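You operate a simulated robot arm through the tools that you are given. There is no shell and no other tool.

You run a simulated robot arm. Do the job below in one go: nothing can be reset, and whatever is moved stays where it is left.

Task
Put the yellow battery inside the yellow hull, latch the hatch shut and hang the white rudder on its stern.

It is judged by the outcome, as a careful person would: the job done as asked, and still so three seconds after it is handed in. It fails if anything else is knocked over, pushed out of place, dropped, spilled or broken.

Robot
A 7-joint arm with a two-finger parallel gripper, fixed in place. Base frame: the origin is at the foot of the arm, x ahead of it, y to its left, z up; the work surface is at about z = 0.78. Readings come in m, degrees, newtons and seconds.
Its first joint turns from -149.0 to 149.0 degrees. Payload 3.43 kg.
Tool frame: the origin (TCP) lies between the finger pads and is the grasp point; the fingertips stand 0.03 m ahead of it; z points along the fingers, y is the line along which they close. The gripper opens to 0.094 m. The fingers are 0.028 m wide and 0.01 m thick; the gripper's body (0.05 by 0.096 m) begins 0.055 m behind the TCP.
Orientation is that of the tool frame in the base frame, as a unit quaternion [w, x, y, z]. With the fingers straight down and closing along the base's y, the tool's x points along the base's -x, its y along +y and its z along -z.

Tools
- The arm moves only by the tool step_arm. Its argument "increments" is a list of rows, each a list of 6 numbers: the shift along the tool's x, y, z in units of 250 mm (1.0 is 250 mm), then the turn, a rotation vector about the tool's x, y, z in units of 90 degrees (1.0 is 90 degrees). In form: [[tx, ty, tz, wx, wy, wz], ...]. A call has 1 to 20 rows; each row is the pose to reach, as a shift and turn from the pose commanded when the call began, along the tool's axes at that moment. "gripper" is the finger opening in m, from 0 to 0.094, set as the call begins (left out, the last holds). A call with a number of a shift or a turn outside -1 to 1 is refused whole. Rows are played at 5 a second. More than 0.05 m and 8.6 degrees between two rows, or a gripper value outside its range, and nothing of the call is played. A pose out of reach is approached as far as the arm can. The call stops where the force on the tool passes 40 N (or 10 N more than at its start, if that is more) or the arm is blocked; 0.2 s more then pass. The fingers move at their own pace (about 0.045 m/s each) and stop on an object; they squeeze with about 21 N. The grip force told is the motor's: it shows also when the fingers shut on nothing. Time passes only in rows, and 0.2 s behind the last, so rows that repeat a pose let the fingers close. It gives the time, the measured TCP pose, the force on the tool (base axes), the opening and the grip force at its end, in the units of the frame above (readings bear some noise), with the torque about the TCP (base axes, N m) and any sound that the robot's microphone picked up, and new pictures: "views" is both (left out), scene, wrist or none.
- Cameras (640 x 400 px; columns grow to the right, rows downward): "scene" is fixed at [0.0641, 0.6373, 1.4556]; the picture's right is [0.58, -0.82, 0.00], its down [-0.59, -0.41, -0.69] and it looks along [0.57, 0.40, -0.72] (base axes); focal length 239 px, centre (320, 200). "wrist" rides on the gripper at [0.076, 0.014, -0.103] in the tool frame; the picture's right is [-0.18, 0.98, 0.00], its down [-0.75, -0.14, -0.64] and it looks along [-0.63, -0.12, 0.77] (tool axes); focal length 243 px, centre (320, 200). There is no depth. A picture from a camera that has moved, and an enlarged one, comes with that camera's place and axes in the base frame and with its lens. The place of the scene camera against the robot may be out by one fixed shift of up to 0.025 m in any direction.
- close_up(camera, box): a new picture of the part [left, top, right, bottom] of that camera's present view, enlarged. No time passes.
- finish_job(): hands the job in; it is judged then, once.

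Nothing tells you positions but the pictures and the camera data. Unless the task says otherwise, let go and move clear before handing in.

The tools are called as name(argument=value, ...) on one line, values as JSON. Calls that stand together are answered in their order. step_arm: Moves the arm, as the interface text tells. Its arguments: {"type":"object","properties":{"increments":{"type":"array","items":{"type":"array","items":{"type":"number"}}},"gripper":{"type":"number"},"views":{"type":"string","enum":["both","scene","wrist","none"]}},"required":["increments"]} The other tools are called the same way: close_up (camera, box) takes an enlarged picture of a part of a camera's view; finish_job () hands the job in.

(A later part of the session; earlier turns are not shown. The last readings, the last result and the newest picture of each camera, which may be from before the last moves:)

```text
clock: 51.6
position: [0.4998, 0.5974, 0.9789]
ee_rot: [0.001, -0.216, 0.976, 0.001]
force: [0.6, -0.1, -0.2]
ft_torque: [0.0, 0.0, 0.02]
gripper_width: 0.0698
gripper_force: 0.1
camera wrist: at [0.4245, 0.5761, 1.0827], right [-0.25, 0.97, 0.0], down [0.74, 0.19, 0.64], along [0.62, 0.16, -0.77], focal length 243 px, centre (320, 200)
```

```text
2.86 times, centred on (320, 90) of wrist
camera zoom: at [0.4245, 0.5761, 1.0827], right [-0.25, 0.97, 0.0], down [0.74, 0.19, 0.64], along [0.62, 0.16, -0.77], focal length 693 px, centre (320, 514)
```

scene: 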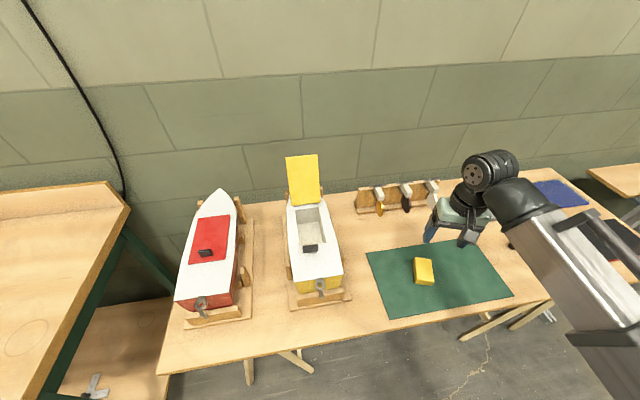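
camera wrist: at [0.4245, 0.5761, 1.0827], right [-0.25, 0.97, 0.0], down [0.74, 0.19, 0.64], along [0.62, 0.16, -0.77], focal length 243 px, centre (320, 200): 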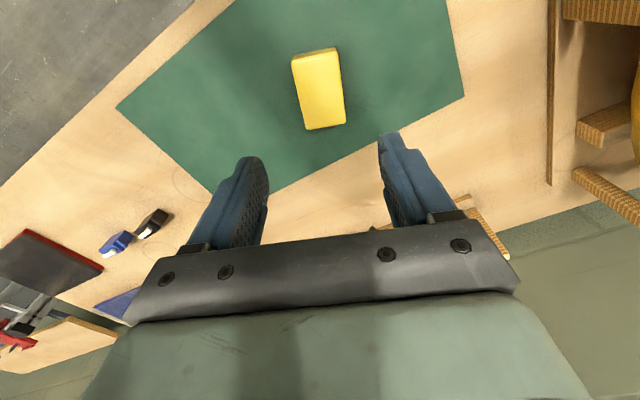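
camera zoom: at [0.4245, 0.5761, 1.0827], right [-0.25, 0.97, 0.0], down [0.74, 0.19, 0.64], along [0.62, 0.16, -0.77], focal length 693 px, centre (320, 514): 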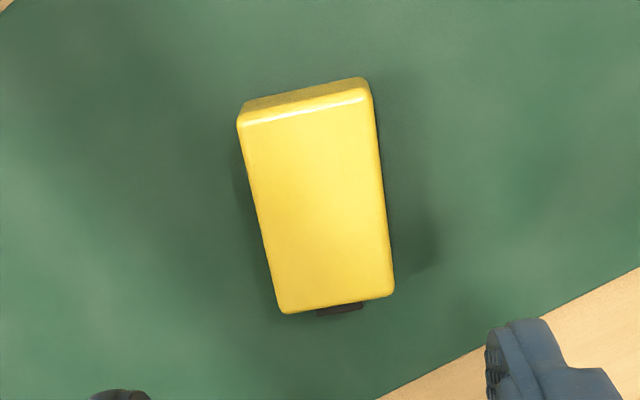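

The battery sits flat on the mat, connector end toward the rack. I'll turn the tool a quarter turn, fully open, to grip it by its ends.

step_arm(increments=[[-0.0154, 0, 0, 0, 0, -0.09], [-0.0154, 0, 0, 0, 0, -0.18], [-0.0154, 0, 0, 0, 0, -0.27], [-0.0154, 0, 0, 0, 0, -0.36], [-0.0154, 0, 0, 0, 0, -0.45], [-0.0154, 0, 0, 0, 0, -0.54], [-0.0154, 0, 0, 0, 0, -0.63], [-0.0154, 0, 0, 0, 0, -0.72], [-0.0154, 0, 0, 0, 0, -0.81], [-0.0154, 0, 0, 0, 0, -0.9], [-0.0154, 0, 0, 0, 0, -0.995]], gripper=0.094)

close_up(camera="wrist", box=[220, 20, 420, 180])

```text
clock: 54.0
position: [0.5041, 0.5986, 0.9785]
ee_rot: [-0.001, 0.842, -0.54, 0.001]
force: [-0.3, 0.5, -0.1]
ft_torque: [-0.01, 0.0, 0.02]
gripper_width: 0.0939
gripper_force: 0.1
camera wrist: at [0.5225, 0.5222, 1.0813], right [-0.97, -0.24, 0.0], down [-0.19, 0.74, 0.64], along [-0.15, 0.62, -0.77], focal length 243 px, centre (320, 200)
```

scene: 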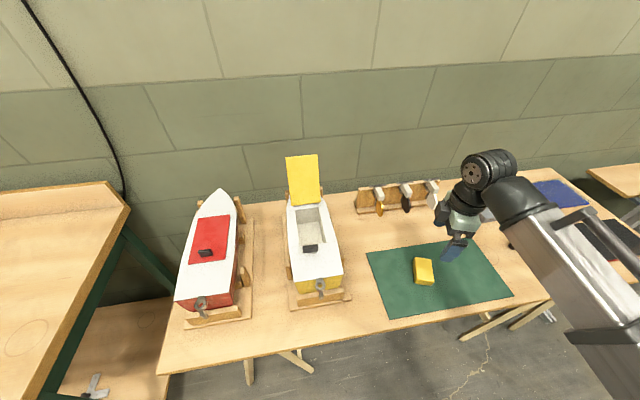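
wrist: 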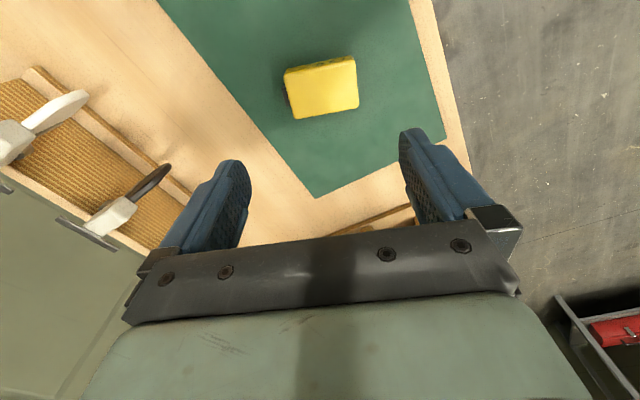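

```text
2.50 times, centred on (320, 100) of wrist
camera zoom: at [0.5225, 0.5222, 1.0813], right [-0.97, -0.24, 0.0], down [-0.19, 0.74, 0.64], along [-0.15, 0.62, -0.77], focal length 606 px, centre (320, 450)
```

zoom: 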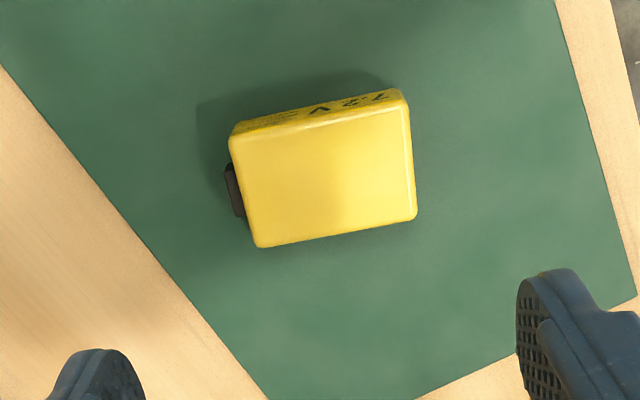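

Centred within a millimetre: battery plus connector spans ±4 cm, fingers ±4.7 cm. Descending in two stages.

step_arm(increments=[[0, 0, 0.16, 0, 0, 0], [0, 0, 0.32, 0, 0, 0], [0, 0, 0.48, 0, 0, 0], [0, 0, 0.48, 0, 0, 0]], views="wrist")

close_up(camera="wrist", box=[200, 60, 440, 240])

```text
clock: 55.0
position: [0.5051, 0.5973, 0.8566]
ee_rot: [-0.001, 0.841, -0.542, 0.0]
force: [0.6, 0.0, 0.1]
ft_torque: [-0.04, 0.01, -0.01]
gripper_width: 0.0937
gripper_force: 0.1
camera wrist: at [0.5226, 0.5213, 0.9604], right [-0.97, -0.24, 0.0], down [-0.18, 0.74, 0.64], along [-0.15, 0.62, -0.77], focal length 243 px, centre (320, 200)
```

wrist: 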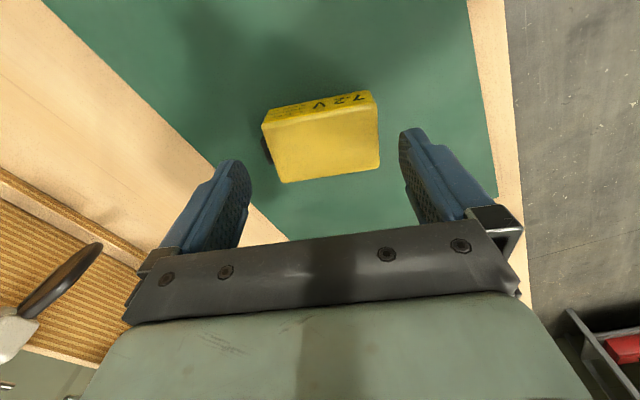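

```text
2.22 times, centred on (320, 150) of wrist
camera zoom: at [0.5226, 0.5213, 0.9604], right [-0.97, -0.24, 0.0], down [-0.18, 0.74, 0.64], along [-0.15, 0.62, -0.77], focal length 539 px, centre (320, 311)
```

zoom: 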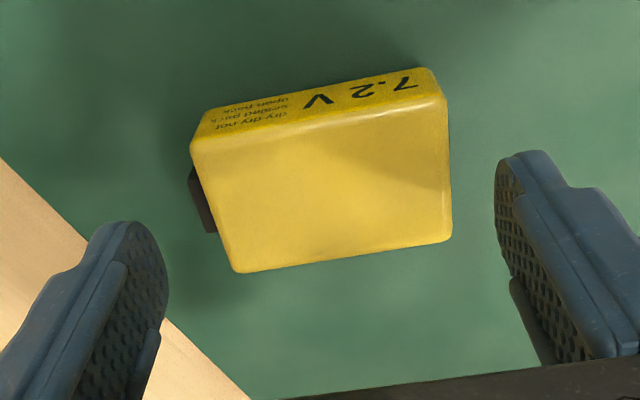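

step_arm(increments=[[0, -0.008, 0.05, 0, 0, 0], [0, -0.008, 0.1, 0, 0, 0], [0, -0.008, 0.154, 0, 0, 0], [0, -0.008, 0.154, 0, 0, 0]], views="none")

step_arm(increments=[[0, 0, 0, 0, 0, 0], [0, 0, 0, 0, 0, 0], [0, 0, 0, 0, 0, 0]], gripper=0.0)

close_up(camera="wrist", box=[200, 60, 440, 240])

```text
clock: 56.0
position: [0.5059, 0.6005, 0.8188]
ee_rot: [-0.002, 0.84, -0.542, 0.0]
force: [-0.4, -0.9, -0.7]
ft_torque: [-0.01, 0.0, -0.01]
gripper_width: 0.0939
gripper_force: 0.1
```

```text
clock: 56.8
position: [0.5056, 0.6006, 0.8191]
ee_rot: [-0.001, 0.841, -0.541, 0.0]
force: [-2.7, -0.2, 1.4]
ft_torque: [-0.05, 0.26, 0.03]
gripper_width: 0.0737
gripper_force: 21.1
camera wrist: at [0.5242, 0.5225, 0.9228], right [-0.97, -0.24, 0.0], down [-0.18, 0.74, 0.64], along [-0.15, 0.62, -0.77], focal length 243 px, centre (320, 200)
```

scene: 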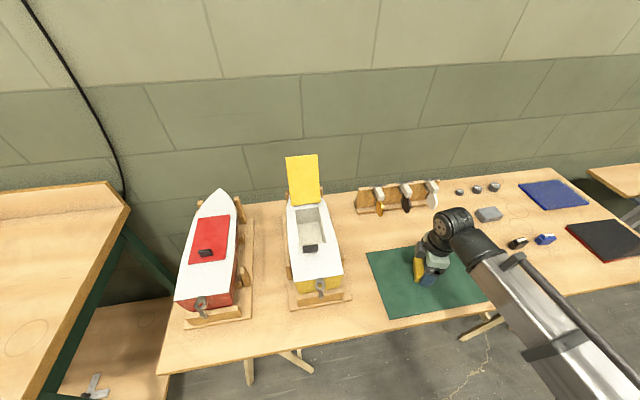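
wrist: 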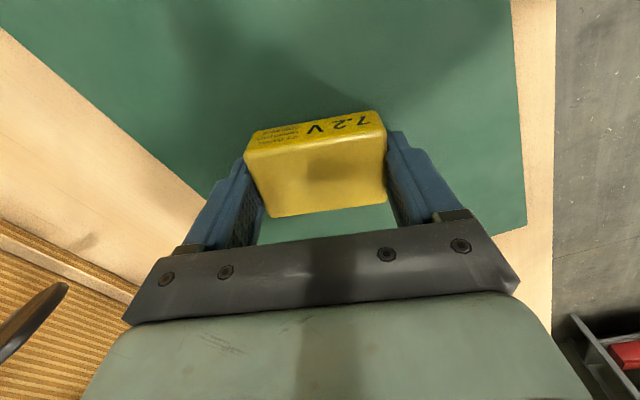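

```text
2.22 times, centred on (320, 150) of wrist
camera zoom: at [0.5242, 0.5225, 0.9228], right [-0.97, -0.24, 0.0], down [-0.18, 0.74, 0.64], along [-0.15, 0.62, -0.77], focal length 539 px, centre (320, 311)
```

zoom: 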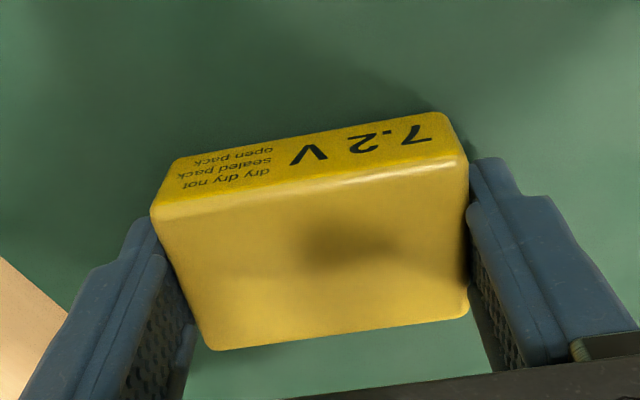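

The battery is gripped by its ends. Lifting and carrying to the bay.

step_arm(increments=[[0, 0, -0.04, 0, 0, 0], [0, 0, -0.16, 0, 0, 0], [0, 0, -0.32, 0, 0, 0], [0, 0, -0.48, 0, 0, 0], [0, 0, -0.64, 0, 0, 0], [0, 0, -0.8, 0, 0, 0], [0, 0, -0.98, 0, 0, 0]])

step_arm(increments=[[-0.17, -0.006, -0.05, 0, 0, 0], [-0.34, -0.012, -0.1, 0, 0, 0], [-0.51, -0.018, -0.15, 0, 0, 0], [-0.68, -0.024, -0.2, 0, 0, 0]])

```text
clock: 58.4
position: [0.507, 0.5984, 1.0648]
ee_rot: [0.0, 0.841, -0.542, 0.0]
force: [0.3, -0.1, -3.2]
ft_torque: [-0.01, -0.02, 0.04]
gripper_width: 0.0736
gripper_force: 20.9
camera wrist: at [0.5248, 0.5232, 1.1688], right [-0.97, -0.24, 0.0], down [-0.18, 0.74, 0.64], along [-0.15, 0.62, -0.77], focal length 243 px, centre (320, 200)
```

scene: 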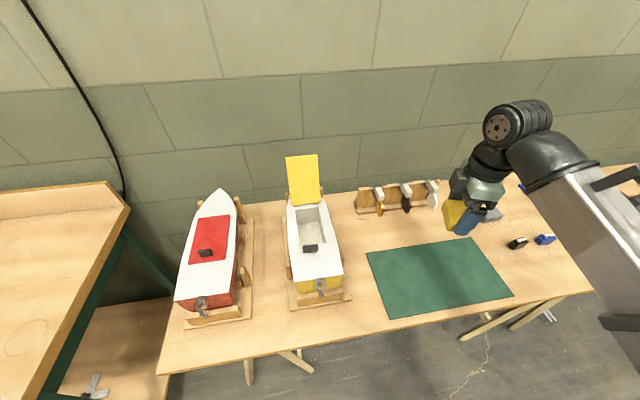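
wrist: 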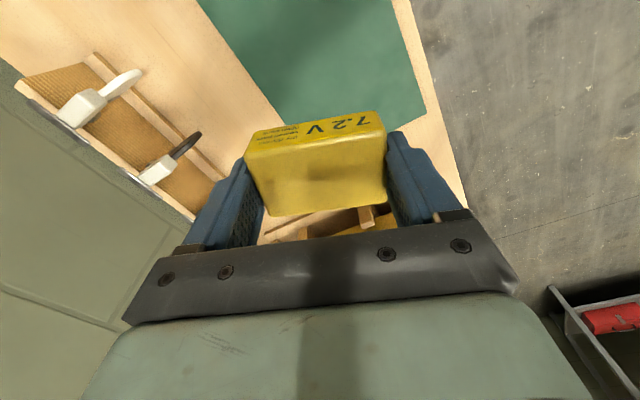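

```text
clock: 59.4
position: [0.4402, 0.7564, 1.1142]
ee_rot: [-0.002, 0.841, -0.541, 0.001]
force: [0.6, -0.4, -2.2]
ft_torque: [-0.03, 0.0, 0.03]
gripper_width: 0.0738
gripper_force: 20.6
camera wrist: at [0.4588, 0.6794, 1.2176], right [-0.97, -0.24, 0.0], down [-0.18, 0.74, 0.64], along [-0.15, 0.62, -0.77], focal length 243 px, centre (320, 200)
```

scene: 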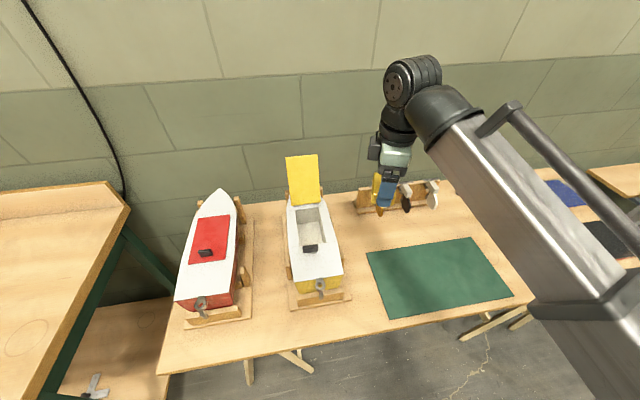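
wrist: 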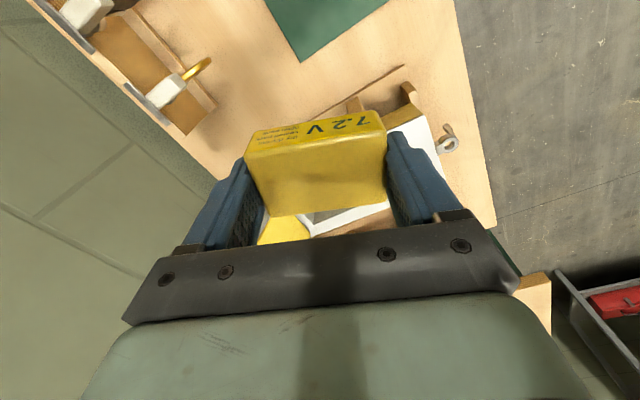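

step_arm(increments=[[-0.136, -0.005, 0.05, 0, 0, -0.046], [-0.272, -0.011, 0.1, 0, 0, -0.091], [-0.408, -0.016, 0.16, 0, 0, -0.137], [-0.544, -0.022, 0.24, 0, 0, -0.182], [-0.68, -0.027, 0.336, 0, 0, -0.228], [-0.68, -0.027, 0.336, 0, 0, -0.228]])

close_up(camera="wrist", box=[200, 0, 440, 200])

close_up(camera="scene", box=[270, 180, 360, 250])

```text
clock: 60.8
position: [0.376, 0.9153, 1.0303]
ee_rot: [-0.001, 0.923, -0.384, 0.002]
force: [0.2, 0.7, -2.8]
ft_torque: [0.0, -0.01, 0.01]
gripper_width: 0.0739
gripper_force: 21.2
camera wrist: at [0.4193, 0.8494, 1.1335], right [-0.83, -0.56, 0.0], down [-0.43, 0.63, 0.64], along [-0.36, 0.53, -0.77], focal length 243 px, centre (320, 200)
```

scene: 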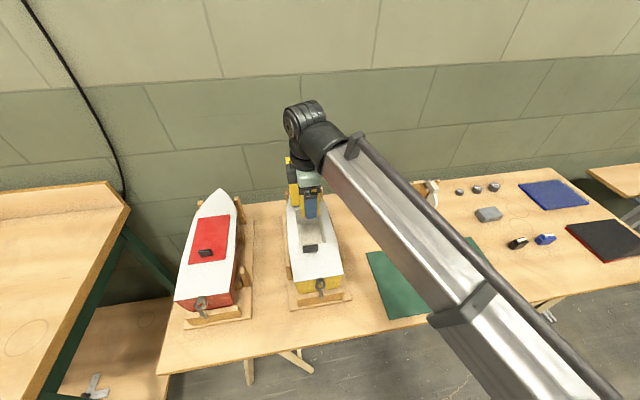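
wrist: 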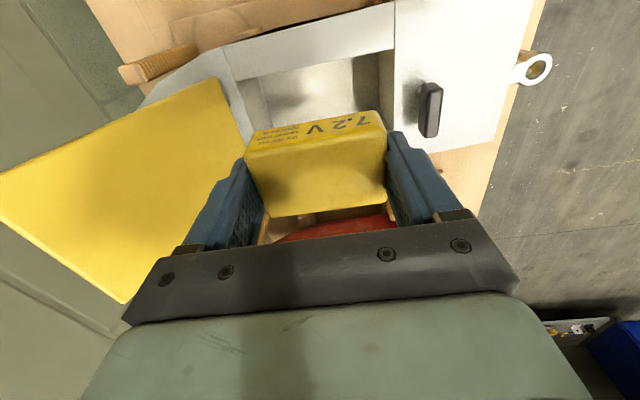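

```text
2.00 times, centred on (320, 100) of wrist
camera zoom: at [0.4193, 0.8494, 1.1335], right [-0.83, -0.56, 0.0], down [-0.43, 0.63, 0.64], along [-0.36, 0.53, -0.77], focal length 485 px, centre (320, 400)
```

zoom: 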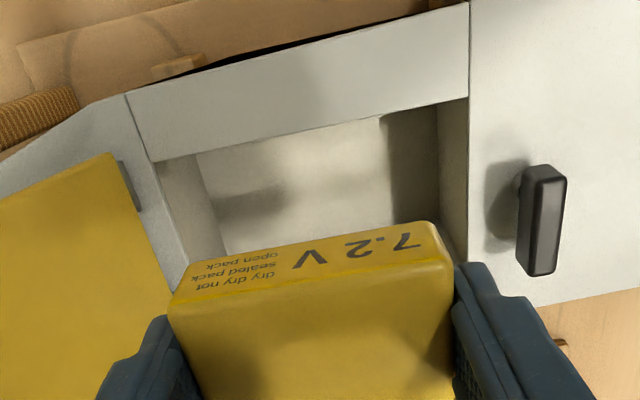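

```text
5.71 times, centred on (315, 215) of scene
camera zoom: at [0.0641, 0.6373, 1.4556], right [0.58, -0.82, 0.0], down [-0.59, -0.41, -0.69], along [0.57, 0.4, -0.72], focal length 1368 px, centre (349, 114)
```

zoom: 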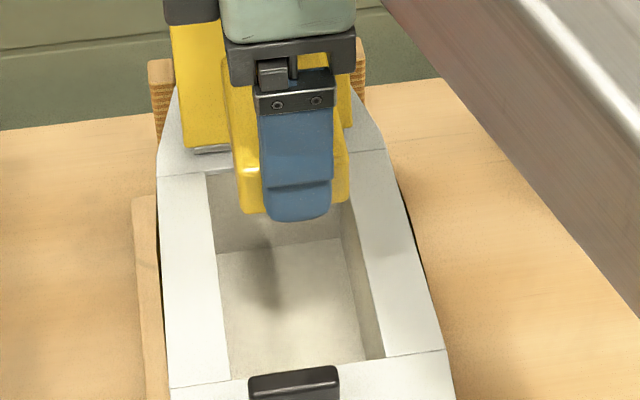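

Bay and battery are lined up. Lowering into the bay.

step_arm(increments=[[0.003, 0.006, 0.12, 0, 0, 0], [0.003, 0.006, 0.24, 0, 0, 0], [0.003, 0.006, 0.36, 0, 0, 0], [0.003, 0.006, 0.46, 0, 0, 0], [0.003, 0.006, 0.53, 0, 0, 0], [0.003, 0.006, 0.53, 0, 0, 0]])

close_up(camera="scene", box=[270, 180, 360, 250])

```text
clock: 62.2
position: [0.3752, 0.9131, 0.8989]
ee_rot: [-0.001, 0.924, -0.382, 0.001]
force: [-0.9, 1.1, -2.7]
ft_torque: [0.0, 0.03, -0.02]
gripper_width: 0.0736
gripper_force: 20.9
camera wrist: at [0.4198, 0.8476, 1.0022], right [-0.83, -0.56, 0.0], down [-0.43, 0.63, 0.64], along [-0.36, 0.53, -0.77], focal length 243 px, centre (320, 200)
```

scene: 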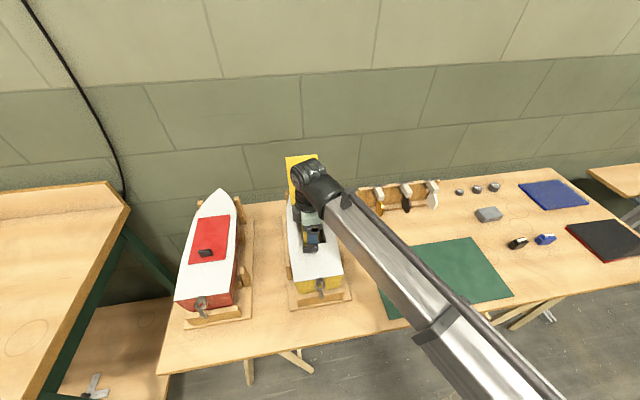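
wrist: 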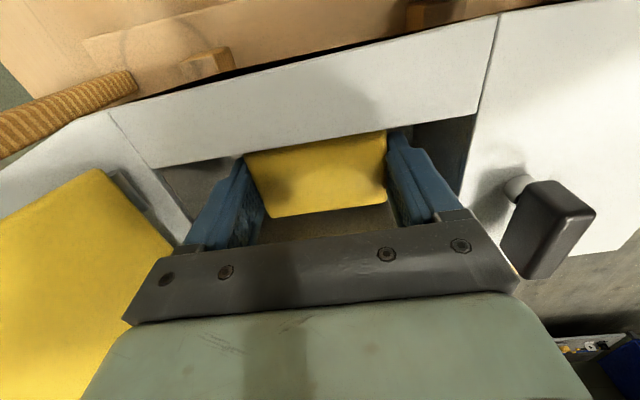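

```text
5.71 times, centred on (315, 215) of scene
camera zoom: at [0.0641, 0.6373, 1.4556], right [0.58, -0.82, 0.0], down [-0.59, -0.41, -0.69], along [0.57, 0.4, -0.72], focal length 1368 px, centre (349, 114)
```

zoom: 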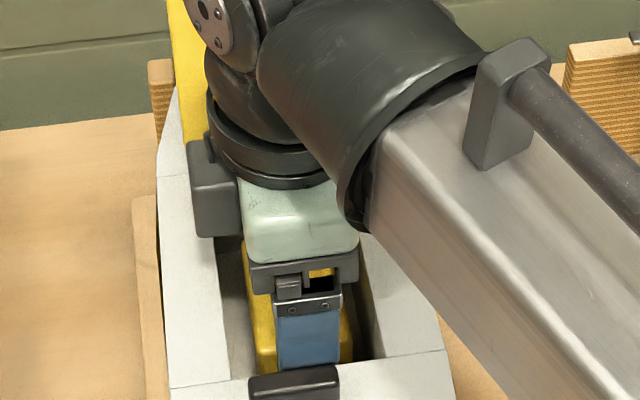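

step_arm(increments=[[0, 0, 0.03, 0, 0, 0], [0, 0, 0.06, 0, 0, 0], [0, 0, 0.068, 0, 0, 0], [0, 0, 0.068, 0, 0, 0]], views="none")

step_arm(increments=[[0, 0, 0.004, 0, 0, 0], [0, 0, 0.008, 0, 0, 0], [0, 0, 0.008, 0, 0, 0]], views="none")

```text
clock: 63.2
position: [0.3761, 0.9143, 0.8807]
ee_rot: [-0.001, 0.924, -0.383, 0.0]
force: [-0.7, 0.0, -2.7]
ft_torque: [0.06, 0.0, 0.03]
gripper_width: 0.0735
gripper_force: 20.8
```

```text
clock: 64.0
position: [0.3763, 0.9144, 0.8783]
ee_rot: [-0.002, 0.923, -0.384, 0.001]
force: [1.5, 0.2, 3.1]
ft_torque: [-0.06, 0.25, 0.04]
gripper_width: 0.0734
gripper_force: 20.9
```

The battery touches the bay floor. Releasing and rising straight out.

step_arm(increments=[[0, 0, 0.002, 0, 0, 0], [0, 0, 0.002, 0, 0, 0], [0, 0, 0, 0, 0, 0], [0, 0, -0.06, 0, 0, 0], [0, 0, -0.2, 0, 0, 0], [0, 0, -0.36, 0, 0, 0], [0, 0, -0.52, 0, 0, 0], [0, 0, -0.7, 0, 0, 0]], gripper=0.084)

close_up(camera="wrist", box=[200, 0, 440, 200])

```text
clock: 65.8
position: [0.3762, 0.9131, 1.0547]
ee_rot: [0.0, 0.924, -0.382, 0.0]
force: [0.5, 0.0, -0.2]
ft_torque: [-0.03, 0.03, 0.01]
gripper_width: 0.0842
gripper_force: 0.0
camera wrist: at [0.4195, 0.8474, 1.1574], right [-0.83, -0.56, 0.0], down [-0.43, 0.63, 0.64], along [-0.36, 0.53, -0.77], focal length 243 px, centre (320, 200)
```

scene: 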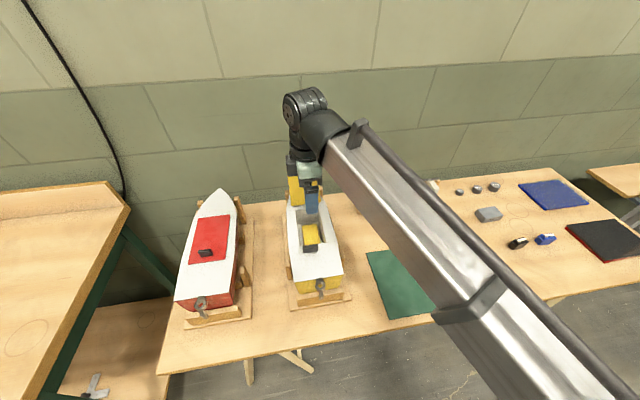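
wrist: 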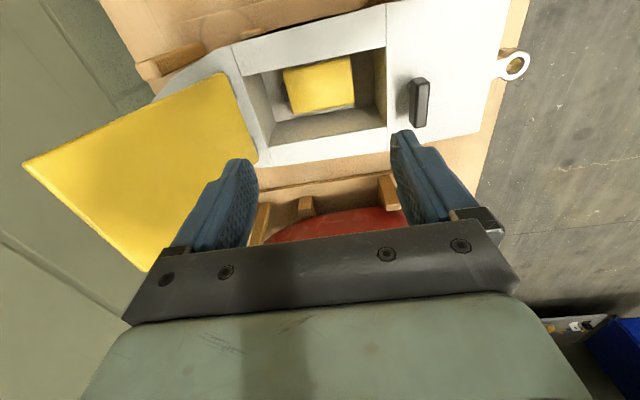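

```text
2.00 times, centred on (320, 100) of wrist
camera zoom: at [0.4195, 0.8474, 1.1574], right [-0.83, -0.56, 0.0], down [-0.43, 0.63, 0.64], along [-0.36, 0.53, -0.77], focal length 485 px, centre (320, 400)
```

zoom: 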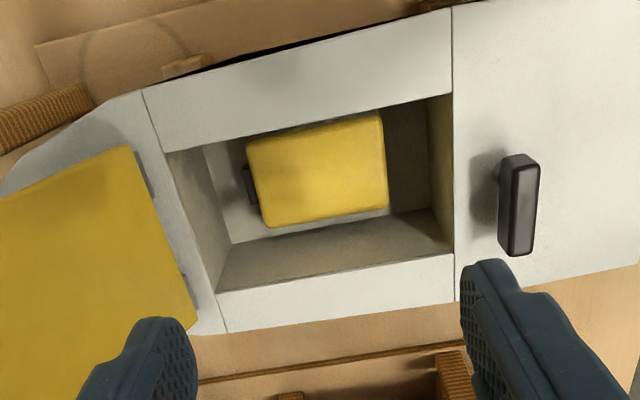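

The battery lies flat on the bay floor. Now I rise and go back over the open hatch's handle to close it.

step_arm(increments=[[0, 0, -0.14, 0, 0, 0], [0, 0, -0.28, 0, 0, 0], [0, 0, -0.42, 0, 0, 0], [0, -0.15, -0.42, 0, 0, 0], [0, -0.3, -0.42, 0, 0, 0], [0, -0.45, -0.42, 0, 0, 0], [0, -0.6, -0.42, 0, 0, 0], [0, -0.6, -0.42, 0, 0, 0]], gripper=0.022)

close_up(camera="wrist", box=[220, 0, 420, 200])

```text
clock: 67.6
position: [0.482, 1.019, 1.1583]
ee_rot: [-0.002, 0.924, -0.382, 0.001]
force: [0.1, -0.1, -0.6]
ft_torque: [0.03, -0.01, 0.03]
gripper_width: 0.022
gripper_force: 0.1
camera wrist: at [0.5262, 0.9536, 1.2626], right [-0.83, -0.56, 0.0], down [-0.43, 0.63, 0.64], along [-0.36, 0.53, -0.77], focal length 243 px, centre (320, 200)
```

scene: 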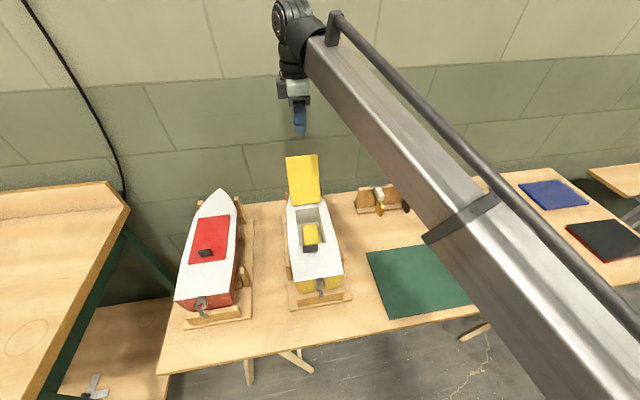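
wrist: 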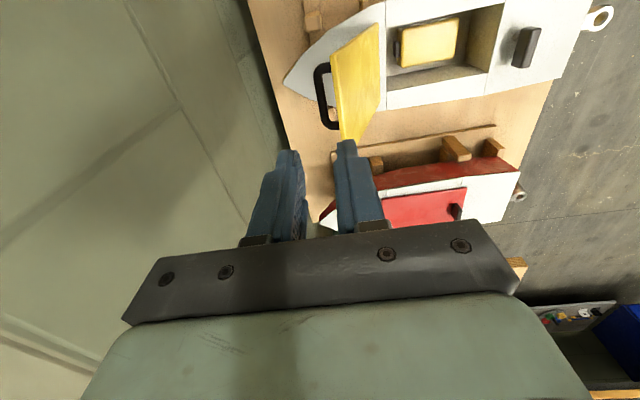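

```text
2.00 times, centred on (320, 100) of wrist
camera zoom: at [0.5262, 0.9536, 1.2626], right [-0.83, -0.56, 0.0], down [-0.43, 0.63, 0.64], along [-0.36, 0.53, -0.77], focal length 485 px, centre (320, 400)
```

zoom: 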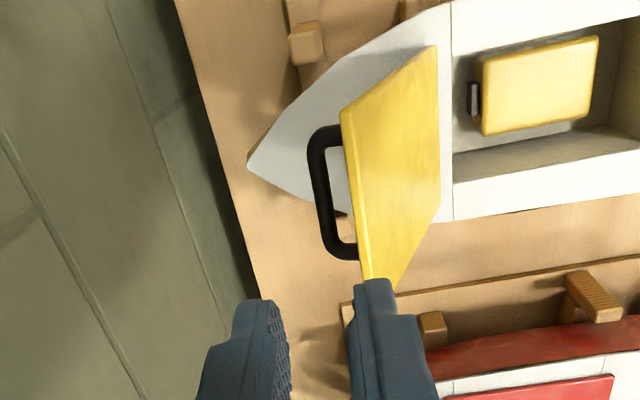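

The hatch rests at about 115° open, so the handle can't be entered from above again. The hatch is 8.8 cm wide, which fits the 9.4 cm opening, so I'll turn the tool to grip the panel by its side edges near the free end and swing it down under control.

step_arm(increments=[[0, 0.02, 0, 0, 0, 0.09], [0, 0.04, 0, 0, 0, 0.18], [0, 0.061, 0, 0, 0, 0.27], [0, 0.061, 0, 0, 0, 0.36], [0, 0.061, 0, 0, 0, 0.45], [0, 0.061, 0, 0, 0, 0.54], [0, 0.061, 0, 0, 0, 0.63], [0, 0.061, 0, 0, 0, 0.72], [0, 0.061, 0, 0, 0, 0.81], [0, 0.061, 0, 0, 0, 0.9], [0, 0.061, 0, 0, 0, 0.99], [0, 0.061, 0, 0, 0, 1.0]], gripper=0.094)

close_up(camera="wrist", box=[200, 50, 440, 250])

close_up(camera="scene", box=[250, 90, 370, 240])

```text
clock: 70.2
position: [0.4717, 1.0078, 1.1581]
ee_rot: [0.001, -0.381, 0.925, 0.0]
force: [-0.3, 0.3, -0.2]
ft_torque: [0.01, 0.04, 0.02]
gripper_width: 0.0941
gripper_force: 0.0
camera wrist: at [0.4068, 0.9627, 1.2625], right [-0.56, 0.83, 0.0], down [0.63, 0.43, 0.64], along [0.53, 0.36, -0.77], focal length 243 px, centre (320, 200)
```

scene: 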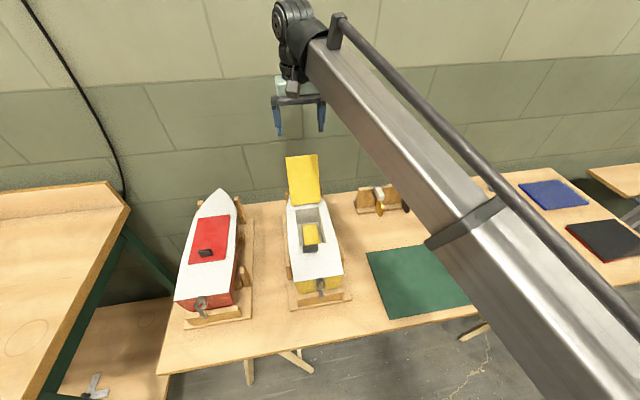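
wrist: 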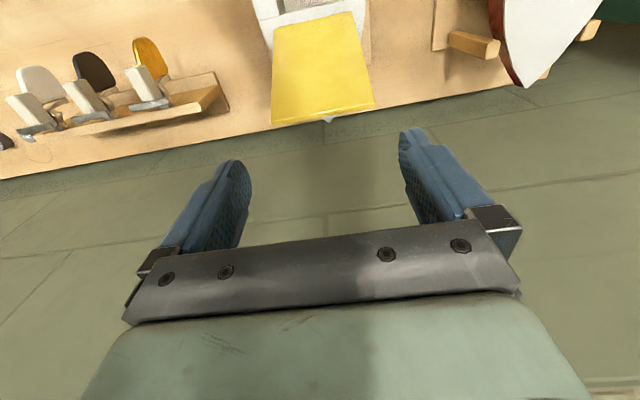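

```text
2.00 times, centred on (320, 150) of wrist
camera zoom: at [0.4068, 0.9627, 1.2625], right [-0.56, 0.83, 0.0], down [0.63, 0.43, 0.64], along [0.53, 0.36, -0.77], focal length 485 px, centre (320, 300)
```

zoom: 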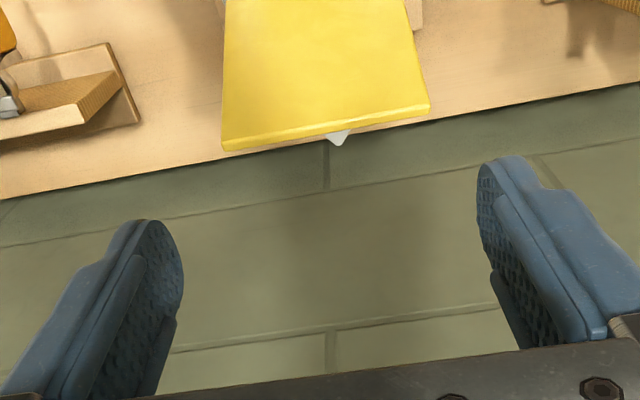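

```text
2.67 times, centred on (310, 165) of scene
camera zoom: at [0.0641, 0.6373, 1.4556], right [0.58, -0.82, 0.0], down [-0.59, -0.41, -0.69], along [0.57, 0.4, -0.72], focal length 638 px, centre (347, 293)
```

zoom: 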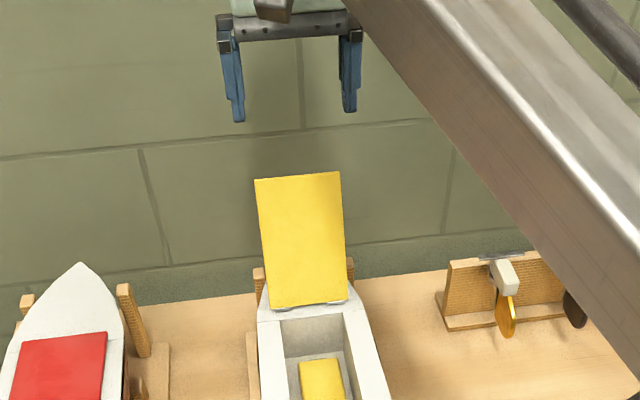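

The panel's free edge is at z≈1.06, its centre 2 mm to port of the tool. I'll correct and come down to just above it.

step_arm(increments=[[0.01, 0.0068, 0.09, 0, 0, 0], [0.02, 0.0068, 0.17, 0, 0, 0], [0.032, 0.0068, 0.235, 0, 0, 0], [0.032, 0.0068, 0.235, 0, 0, 0]])

close_up(camera="wrist", box=[200, 50, 440, 250])

close_up(camera="scene", box=[265, 110, 355, 220])

```text
clock: 71.2
position: [0.4647, 1.0024, 1.1011]
ee_rot: [0.0, -0.383, 0.924, 0.0]
force: [0.0, 0.7, 0.7]
ft_torque: [0.04, 0.0, 0.0]
gripper_width: 0.094
gripper_force: 0.1
camera wrist: at [0.4006, 0.9579, 1.2042], right [-0.56, 0.83, 0.0], down [0.63, 0.43, 0.64], along [0.53, 0.36, -0.77], focal length 243 px, centre (320, 200)
```

scene: 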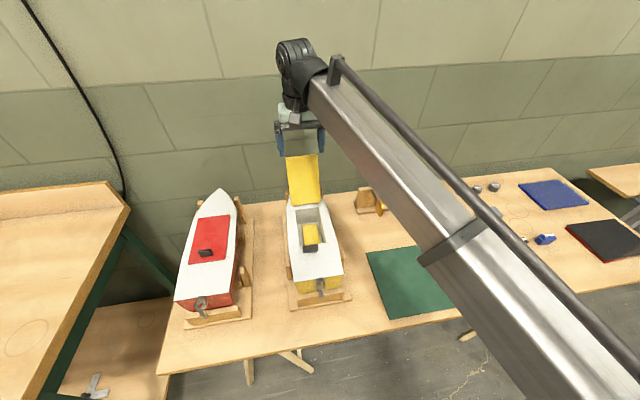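
wrist: 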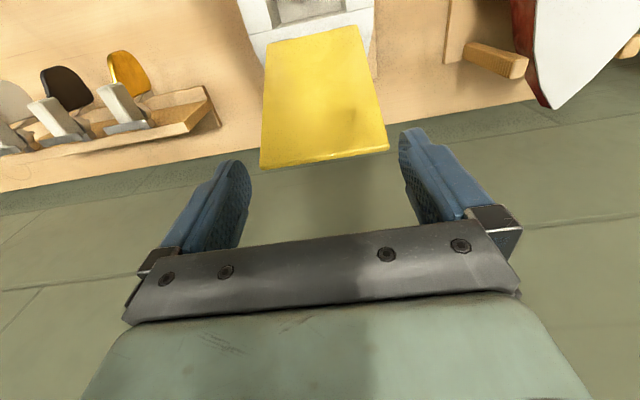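

```text
2.00 times, centred on (320, 150) of wrist
camera zoom: at [0.4006, 0.9579, 1.2042], right [-0.56, 0.83, 0.0], down [0.63, 0.43, 0.64], along [0.53, 0.36, -0.77], focal length 485 px, centre (320, 300)
```

zoom: 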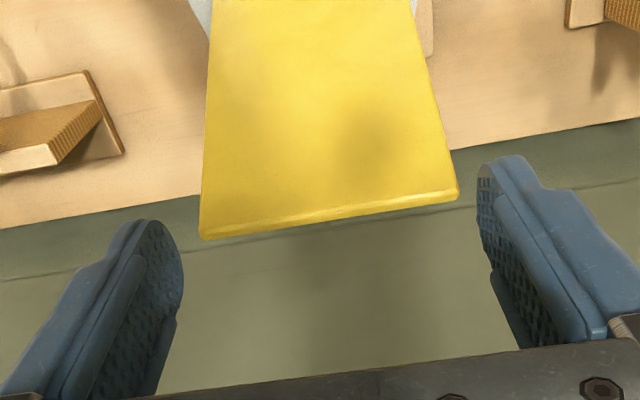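

```text
3.64 times, centred on (310, 165) of scene
camera zoom: at [0.0641, 0.6373, 1.4556], right [0.58, -0.82, 0.0], down [-0.59, -0.41, -0.69], along [0.57, 0.4, -0.72], focal length 871 px, centre (356, 327)
```

zoom: 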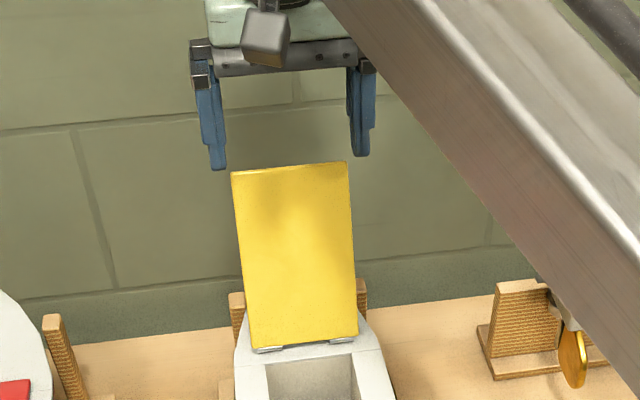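

Centred now. Lowering the fingers past the side edges and closing on the panel.

step_arm(increments=[[0, 0.002, 0.06, 0, 0, 0], [0, 0.002, 0.122, 0, 0, 0], [0, 0.002, 0.122, 0, 0, 0]])

close_up(camera="wrist", box=[200, 50, 440, 250])

```text
clock: 72.0
position: [0.4645, 1.0035, 1.0691]
ee_rot: [0.001, -0.383, 0.924, 0.001]
force: [0.4, -0.4, 0.3]
ft_torque: [-0.01, 0.01, 0.02]
gripper_width: 0.0941
gripper_force: 0.1
camera wrist: at [0.4007, 0.9585, 1.1737], right [-0.56, 0.83, 0.0], down [0.63, 0.43, 0.64], along [0.53, 0.36, -0.77], focal length 243 px, centre (320, 200)
```

scene: 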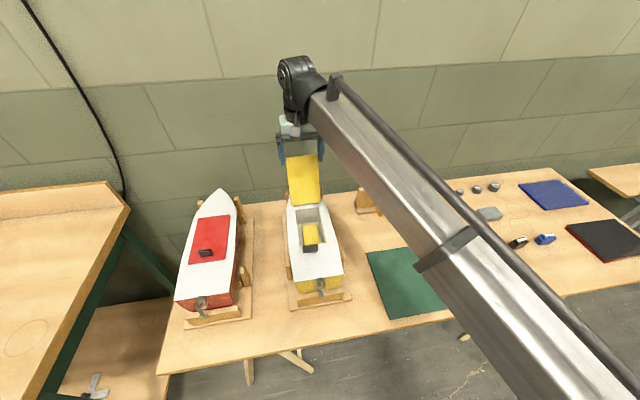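
wrist: 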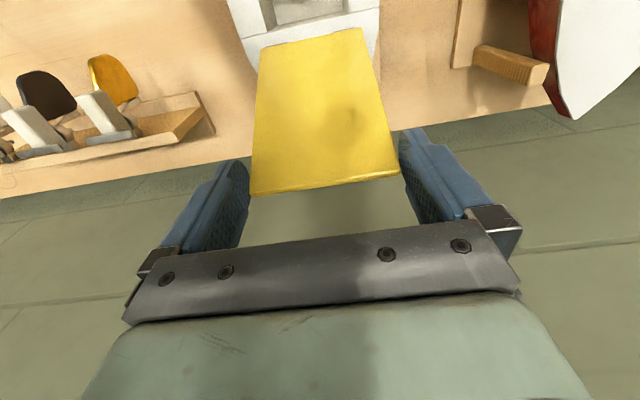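

```text
2.00 times, centred on (320, 150) of wrist
camera zoom: at [0.4007, 0.9585, 1.1737], right [-0.56, 0.83, 0.0], down [0.63, 0.43, 0.64], along [0.53, 0.36, -0.77], focal length 485 px, centre (320, 300)
```

zoom: 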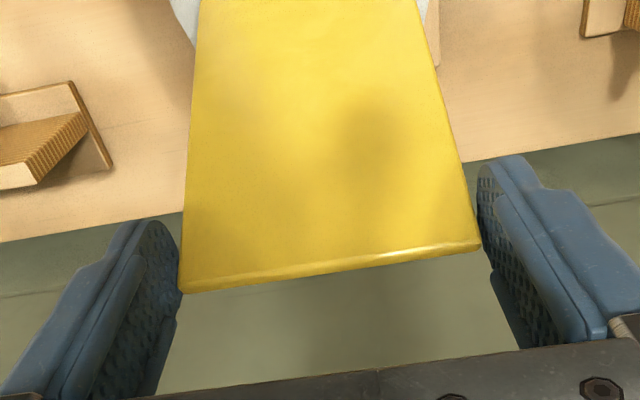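

step_arm(increments=[[0, 0, 0, 0, 0, 0], [0, 0, 0, 0, 0, 0], [0, 0, 0, 0, 0, 0]], gripper=0.0, views="none")

step_arm(increments=[[0.035, 0, -0.012, 0, 0, 0], [0.0704, 0, -0.0228, 0, 0, 0], [0.106, 0, -0.03, 0, 0, 0], [0.1432, 0, -0.0356, 0, 0, 0]])

close_up(camera="wrist", box=[200, 50, 440, 250])

```text
clock: 72.8
position: [0.4644, 1.005, 1.0708]
ee_rot: [0.001, -0.383, 0.924, 0.001]
force: [-1.0, 1.1, 0.0]
ft_torque: [0.26, 0.08, 0.05]
gripper_width: 0.0896
gripper_force: 20.7
```

```text
clock: 73.8
position: [0.439, 0.9793, 1.0782]
ee_rot: [0.001, -0.382, 0.924, 0.0]
force: [2.6, 4.6, 1.5]
ft_torque: [0.62, -0.39, -0.02]
gripper_width: 0.0897
gripper_force: 20.5
camera wrist: at [0.3749, 0.9332, 1.1822], right [-0.56, 0.83, 0.0], down [0.63, 0.43, 0.64], along [0.53, 0.36, -0.77], focal length 243 px, centre (320, 200)
```

scene: 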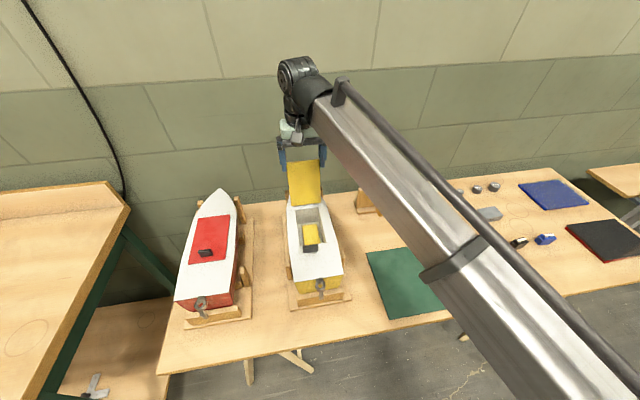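
wrist: 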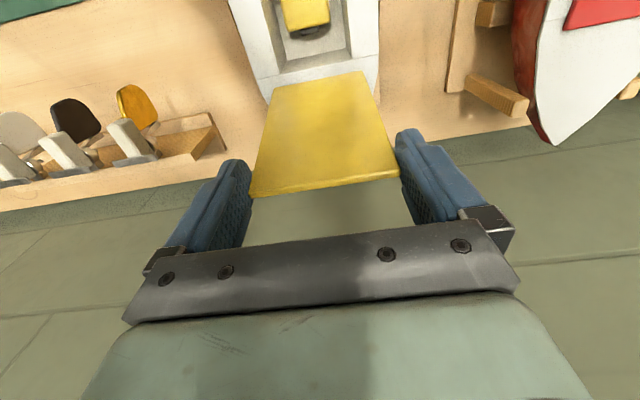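

```text
2.00 times, centred on (320, 150) of wrist
camera zoom: at [0.3749, 0.9332, 1.1822], right [-0.56, 0.83, 0.0], down [0.63, 0.43, 0.64], along [0.53, 0.36, -0.77], focal length 485 px, centre (320, 300)
```

zoom: 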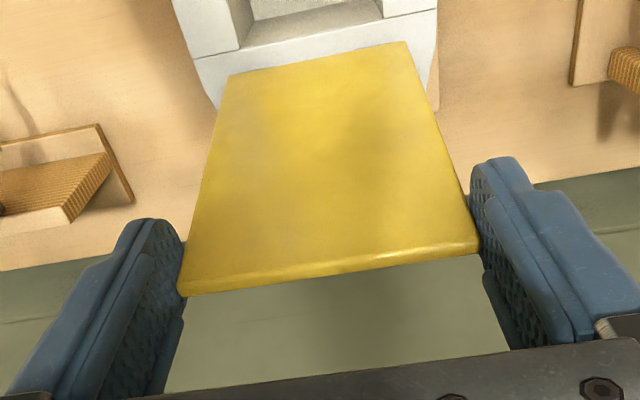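

The panel follows. Continuing the swing down.

step_arm(increments=[[0.037, 0, -0.002, 0, 0, 0], [0.0736, 0, -0.0024, 0, 0, 0], [0.11, 0, 0.0005, 0, 0, 0], [0.1472, 0, 0.0052, 0, 0, 0], [0.183, 0, 0.0132, 0, 0, 0], [0.2188, 0, 0.0232, 0, 0, 0]])

close_up(camera="wrist", box=[200, 50, 440, 250])

```text
clock: 75.2
position: [0.399, 0.9386, 1.0721]
ee_rot: [0.001, -0.383, 0.924, 0.0]
force: [2.5, 1.8, 6.2]
ft_torque: [0.55, -0.4, 0.13]
gripper_width: 0.0897
gripper_force: 20.6
camera wrist: at [0.3358, 0.8941, 1.176], right [-0.56, 0.83, 0.0], down [0.63, 0.43, 0.64], along [0.53, 0.36, -0.77], focal length 243 px, centre (320, 200)
```

scene: 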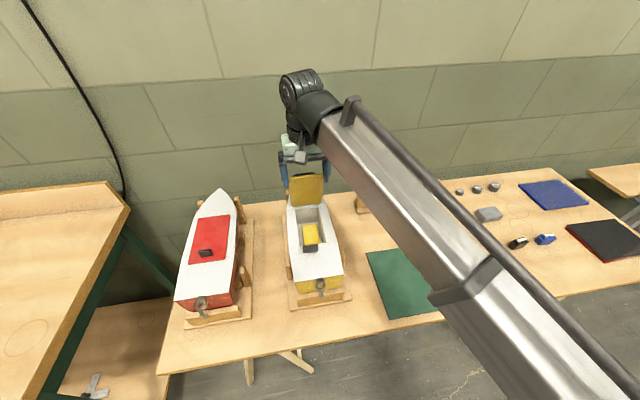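
wrist: 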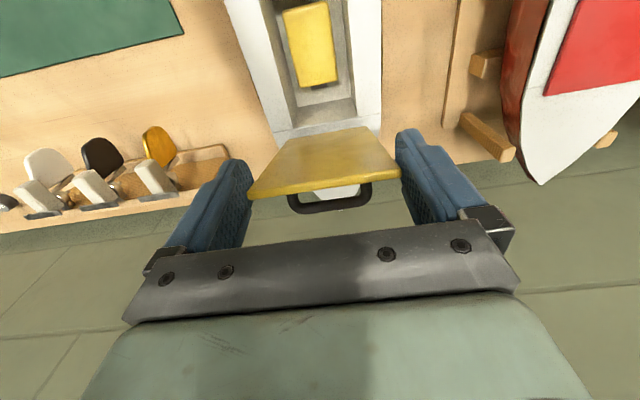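

```text
2.00 times, centred on (320, 150) of wrist
camera zoom: at [0.3358, 0.8941, 1.176], right [-0.56, 0.83, 0.0], down [0.63, 0.43, 0.64], along [0.53, 0.36, -0.77], focal length 485 px, centre (320, 300)
```

zoom: 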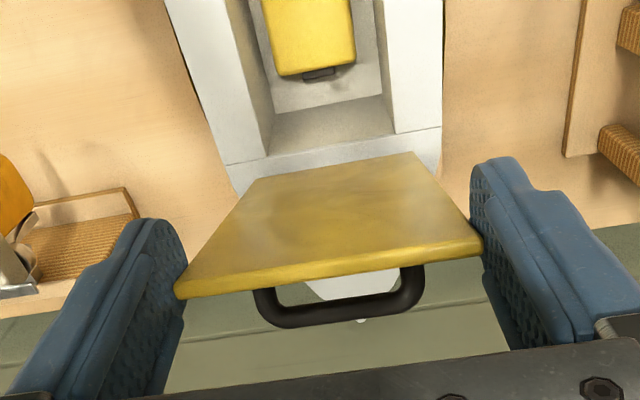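

step_arm(increments=[[0.035, 0, 0.012, 0, 0, 0], [0.0684, 0, 0.0276, 0, 0, 0], [0.101, 0, 0.045, 0, 0, 0], [0.1324, 0, 0.0644, 0, 0, 0], [0.162, 0, 0.086, 0, 0, 0], [0.1908, 0, 0.11, 0, 0, 0], [0.217, 0, 0.136, 0, 0, 0], [0.242, 0, 0.1632, 0, 0, 0]])

close_up(camera="wrist", box=[200, 50, 440, 250])

```text
clock: 77.0
position: [0.3573, 0.8961, 1.0339]
ee_rot: [0.001, -0.382, 0.924, 0.0]
force: [-4.3, -10.0, 13.6]
ft_torque: [0.22, -0.3, -0.05]
gripper_width: 0.0898
gripper_force: 20.7
camera wrist: at [0.2921, 0.8505, 1.1364], right [-0.56, 0.83, 0.0], down [0.63, 0.43, 0.64], along [0.53, 0.36, -0.77], focal length 243 px, centre (320, 200)
```

scene: 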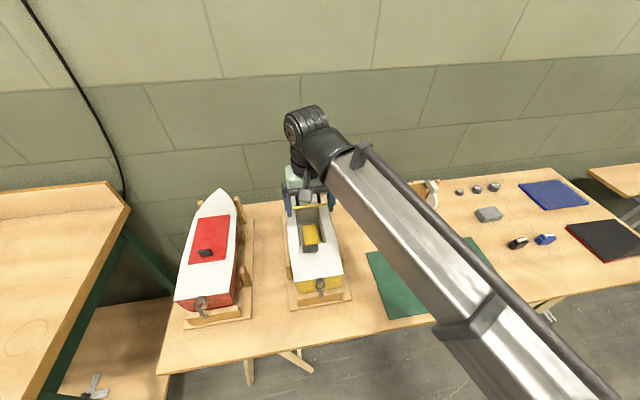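
wrist: 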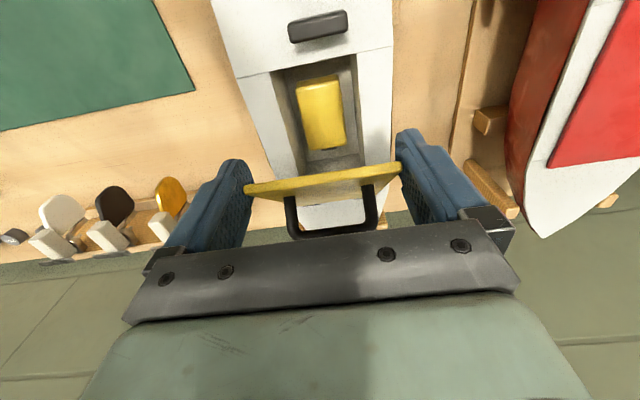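

```text
2.00 times, centred on (320, 150) of wrist
camera zoom: at [0.2921, 0.8505, 1.1364], right [-0.56, 0.83, 0.0], down [0.63, 0.43, 0.64], along [0.53, 0.36, -0.77], focal length 485 px, centre (320, 300)
```

zoom: 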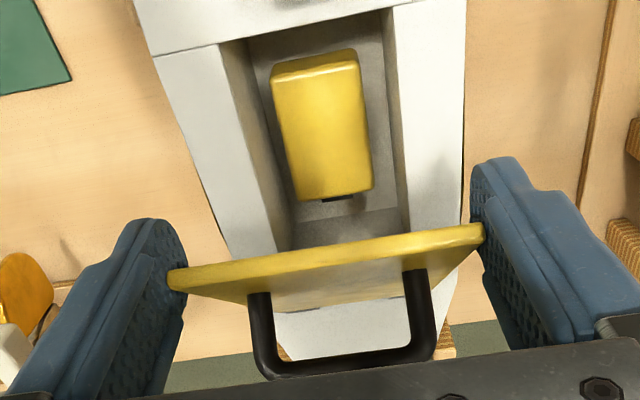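

The panel is down to about 40°. There's some radial load, so I lengthen the path slightly and continue to about 20°.

step_arm(increments=[[0.0344, 0, 0.0208, 0, 0, 0], [0.0556, 0, 0.052, 0, 0, 0], [0.0748, 0, 0.0848, 0, 0, 0], [0.0912, 0, 0.1192, 0, 0, 0], [0.1056, 0, 0.1544, 0, 0, 0]])

close_up(camera="wrist", box=[200, 50, 440, 250])

close_up(camera="scene", box=[265, 170, 365, 290])

```text
clock: 78.2
position: [0.3386, 0.8788, 0.9933]
ee_rot: [0.001, -0.383, 0.924, 0.0]
force: [-2.6, -6.4, 7.3]
ft_torque: [0.25, -0.36, -0.04]
gripper_width: 0.0897
gripper_force: 20.8
camera wrist: at [0.274, 0.8326, 1.0971], right [-0.56, 0.83, 0.0], down [0.63, 0.43, 0.64], along [0.53, 0.36, -0.77], focal length 243 px, centre (320, 200)
```

scene: 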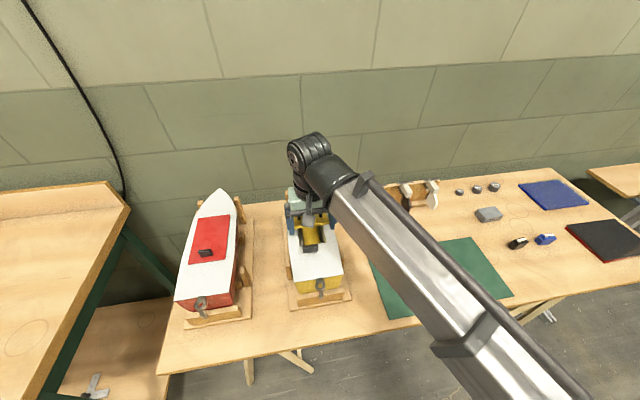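
wrist: 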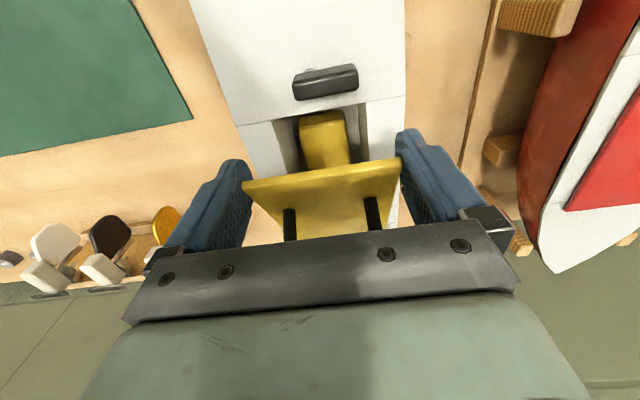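

```text
2.00 times, centred on (320, 150) of wrist
camera zoom: at [0.274, 0.8326, 1.0971], right [-0.56, 0.83, 0.0], down [0.63, 0.43, 0.64], along [0.53, 0.36, -0.77], focal length 485 px, centre (320, 300)
```

zoom: 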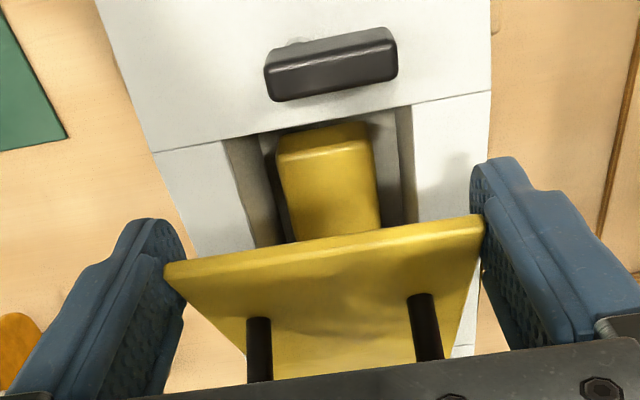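

```text
3.33 times, centred on (315, 230) of scene
camera zoom: at [0.0641, 0.6373, 1.4556], right [0.58, -0.82, 0.0], down [-0.59, -0.41, -0.69], along [0.57, 0.4, -0.72], focal length 798 px, centre (337, 100)
```

zoom: 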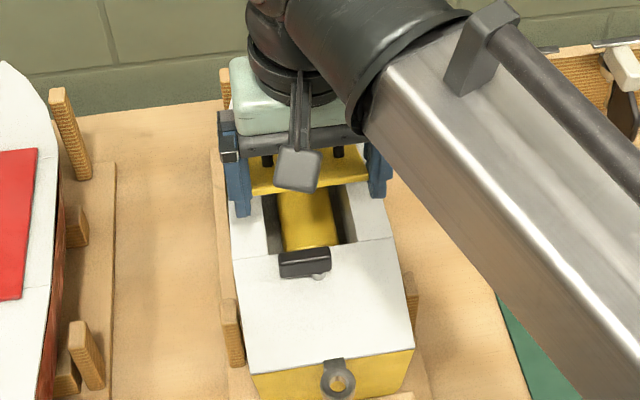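

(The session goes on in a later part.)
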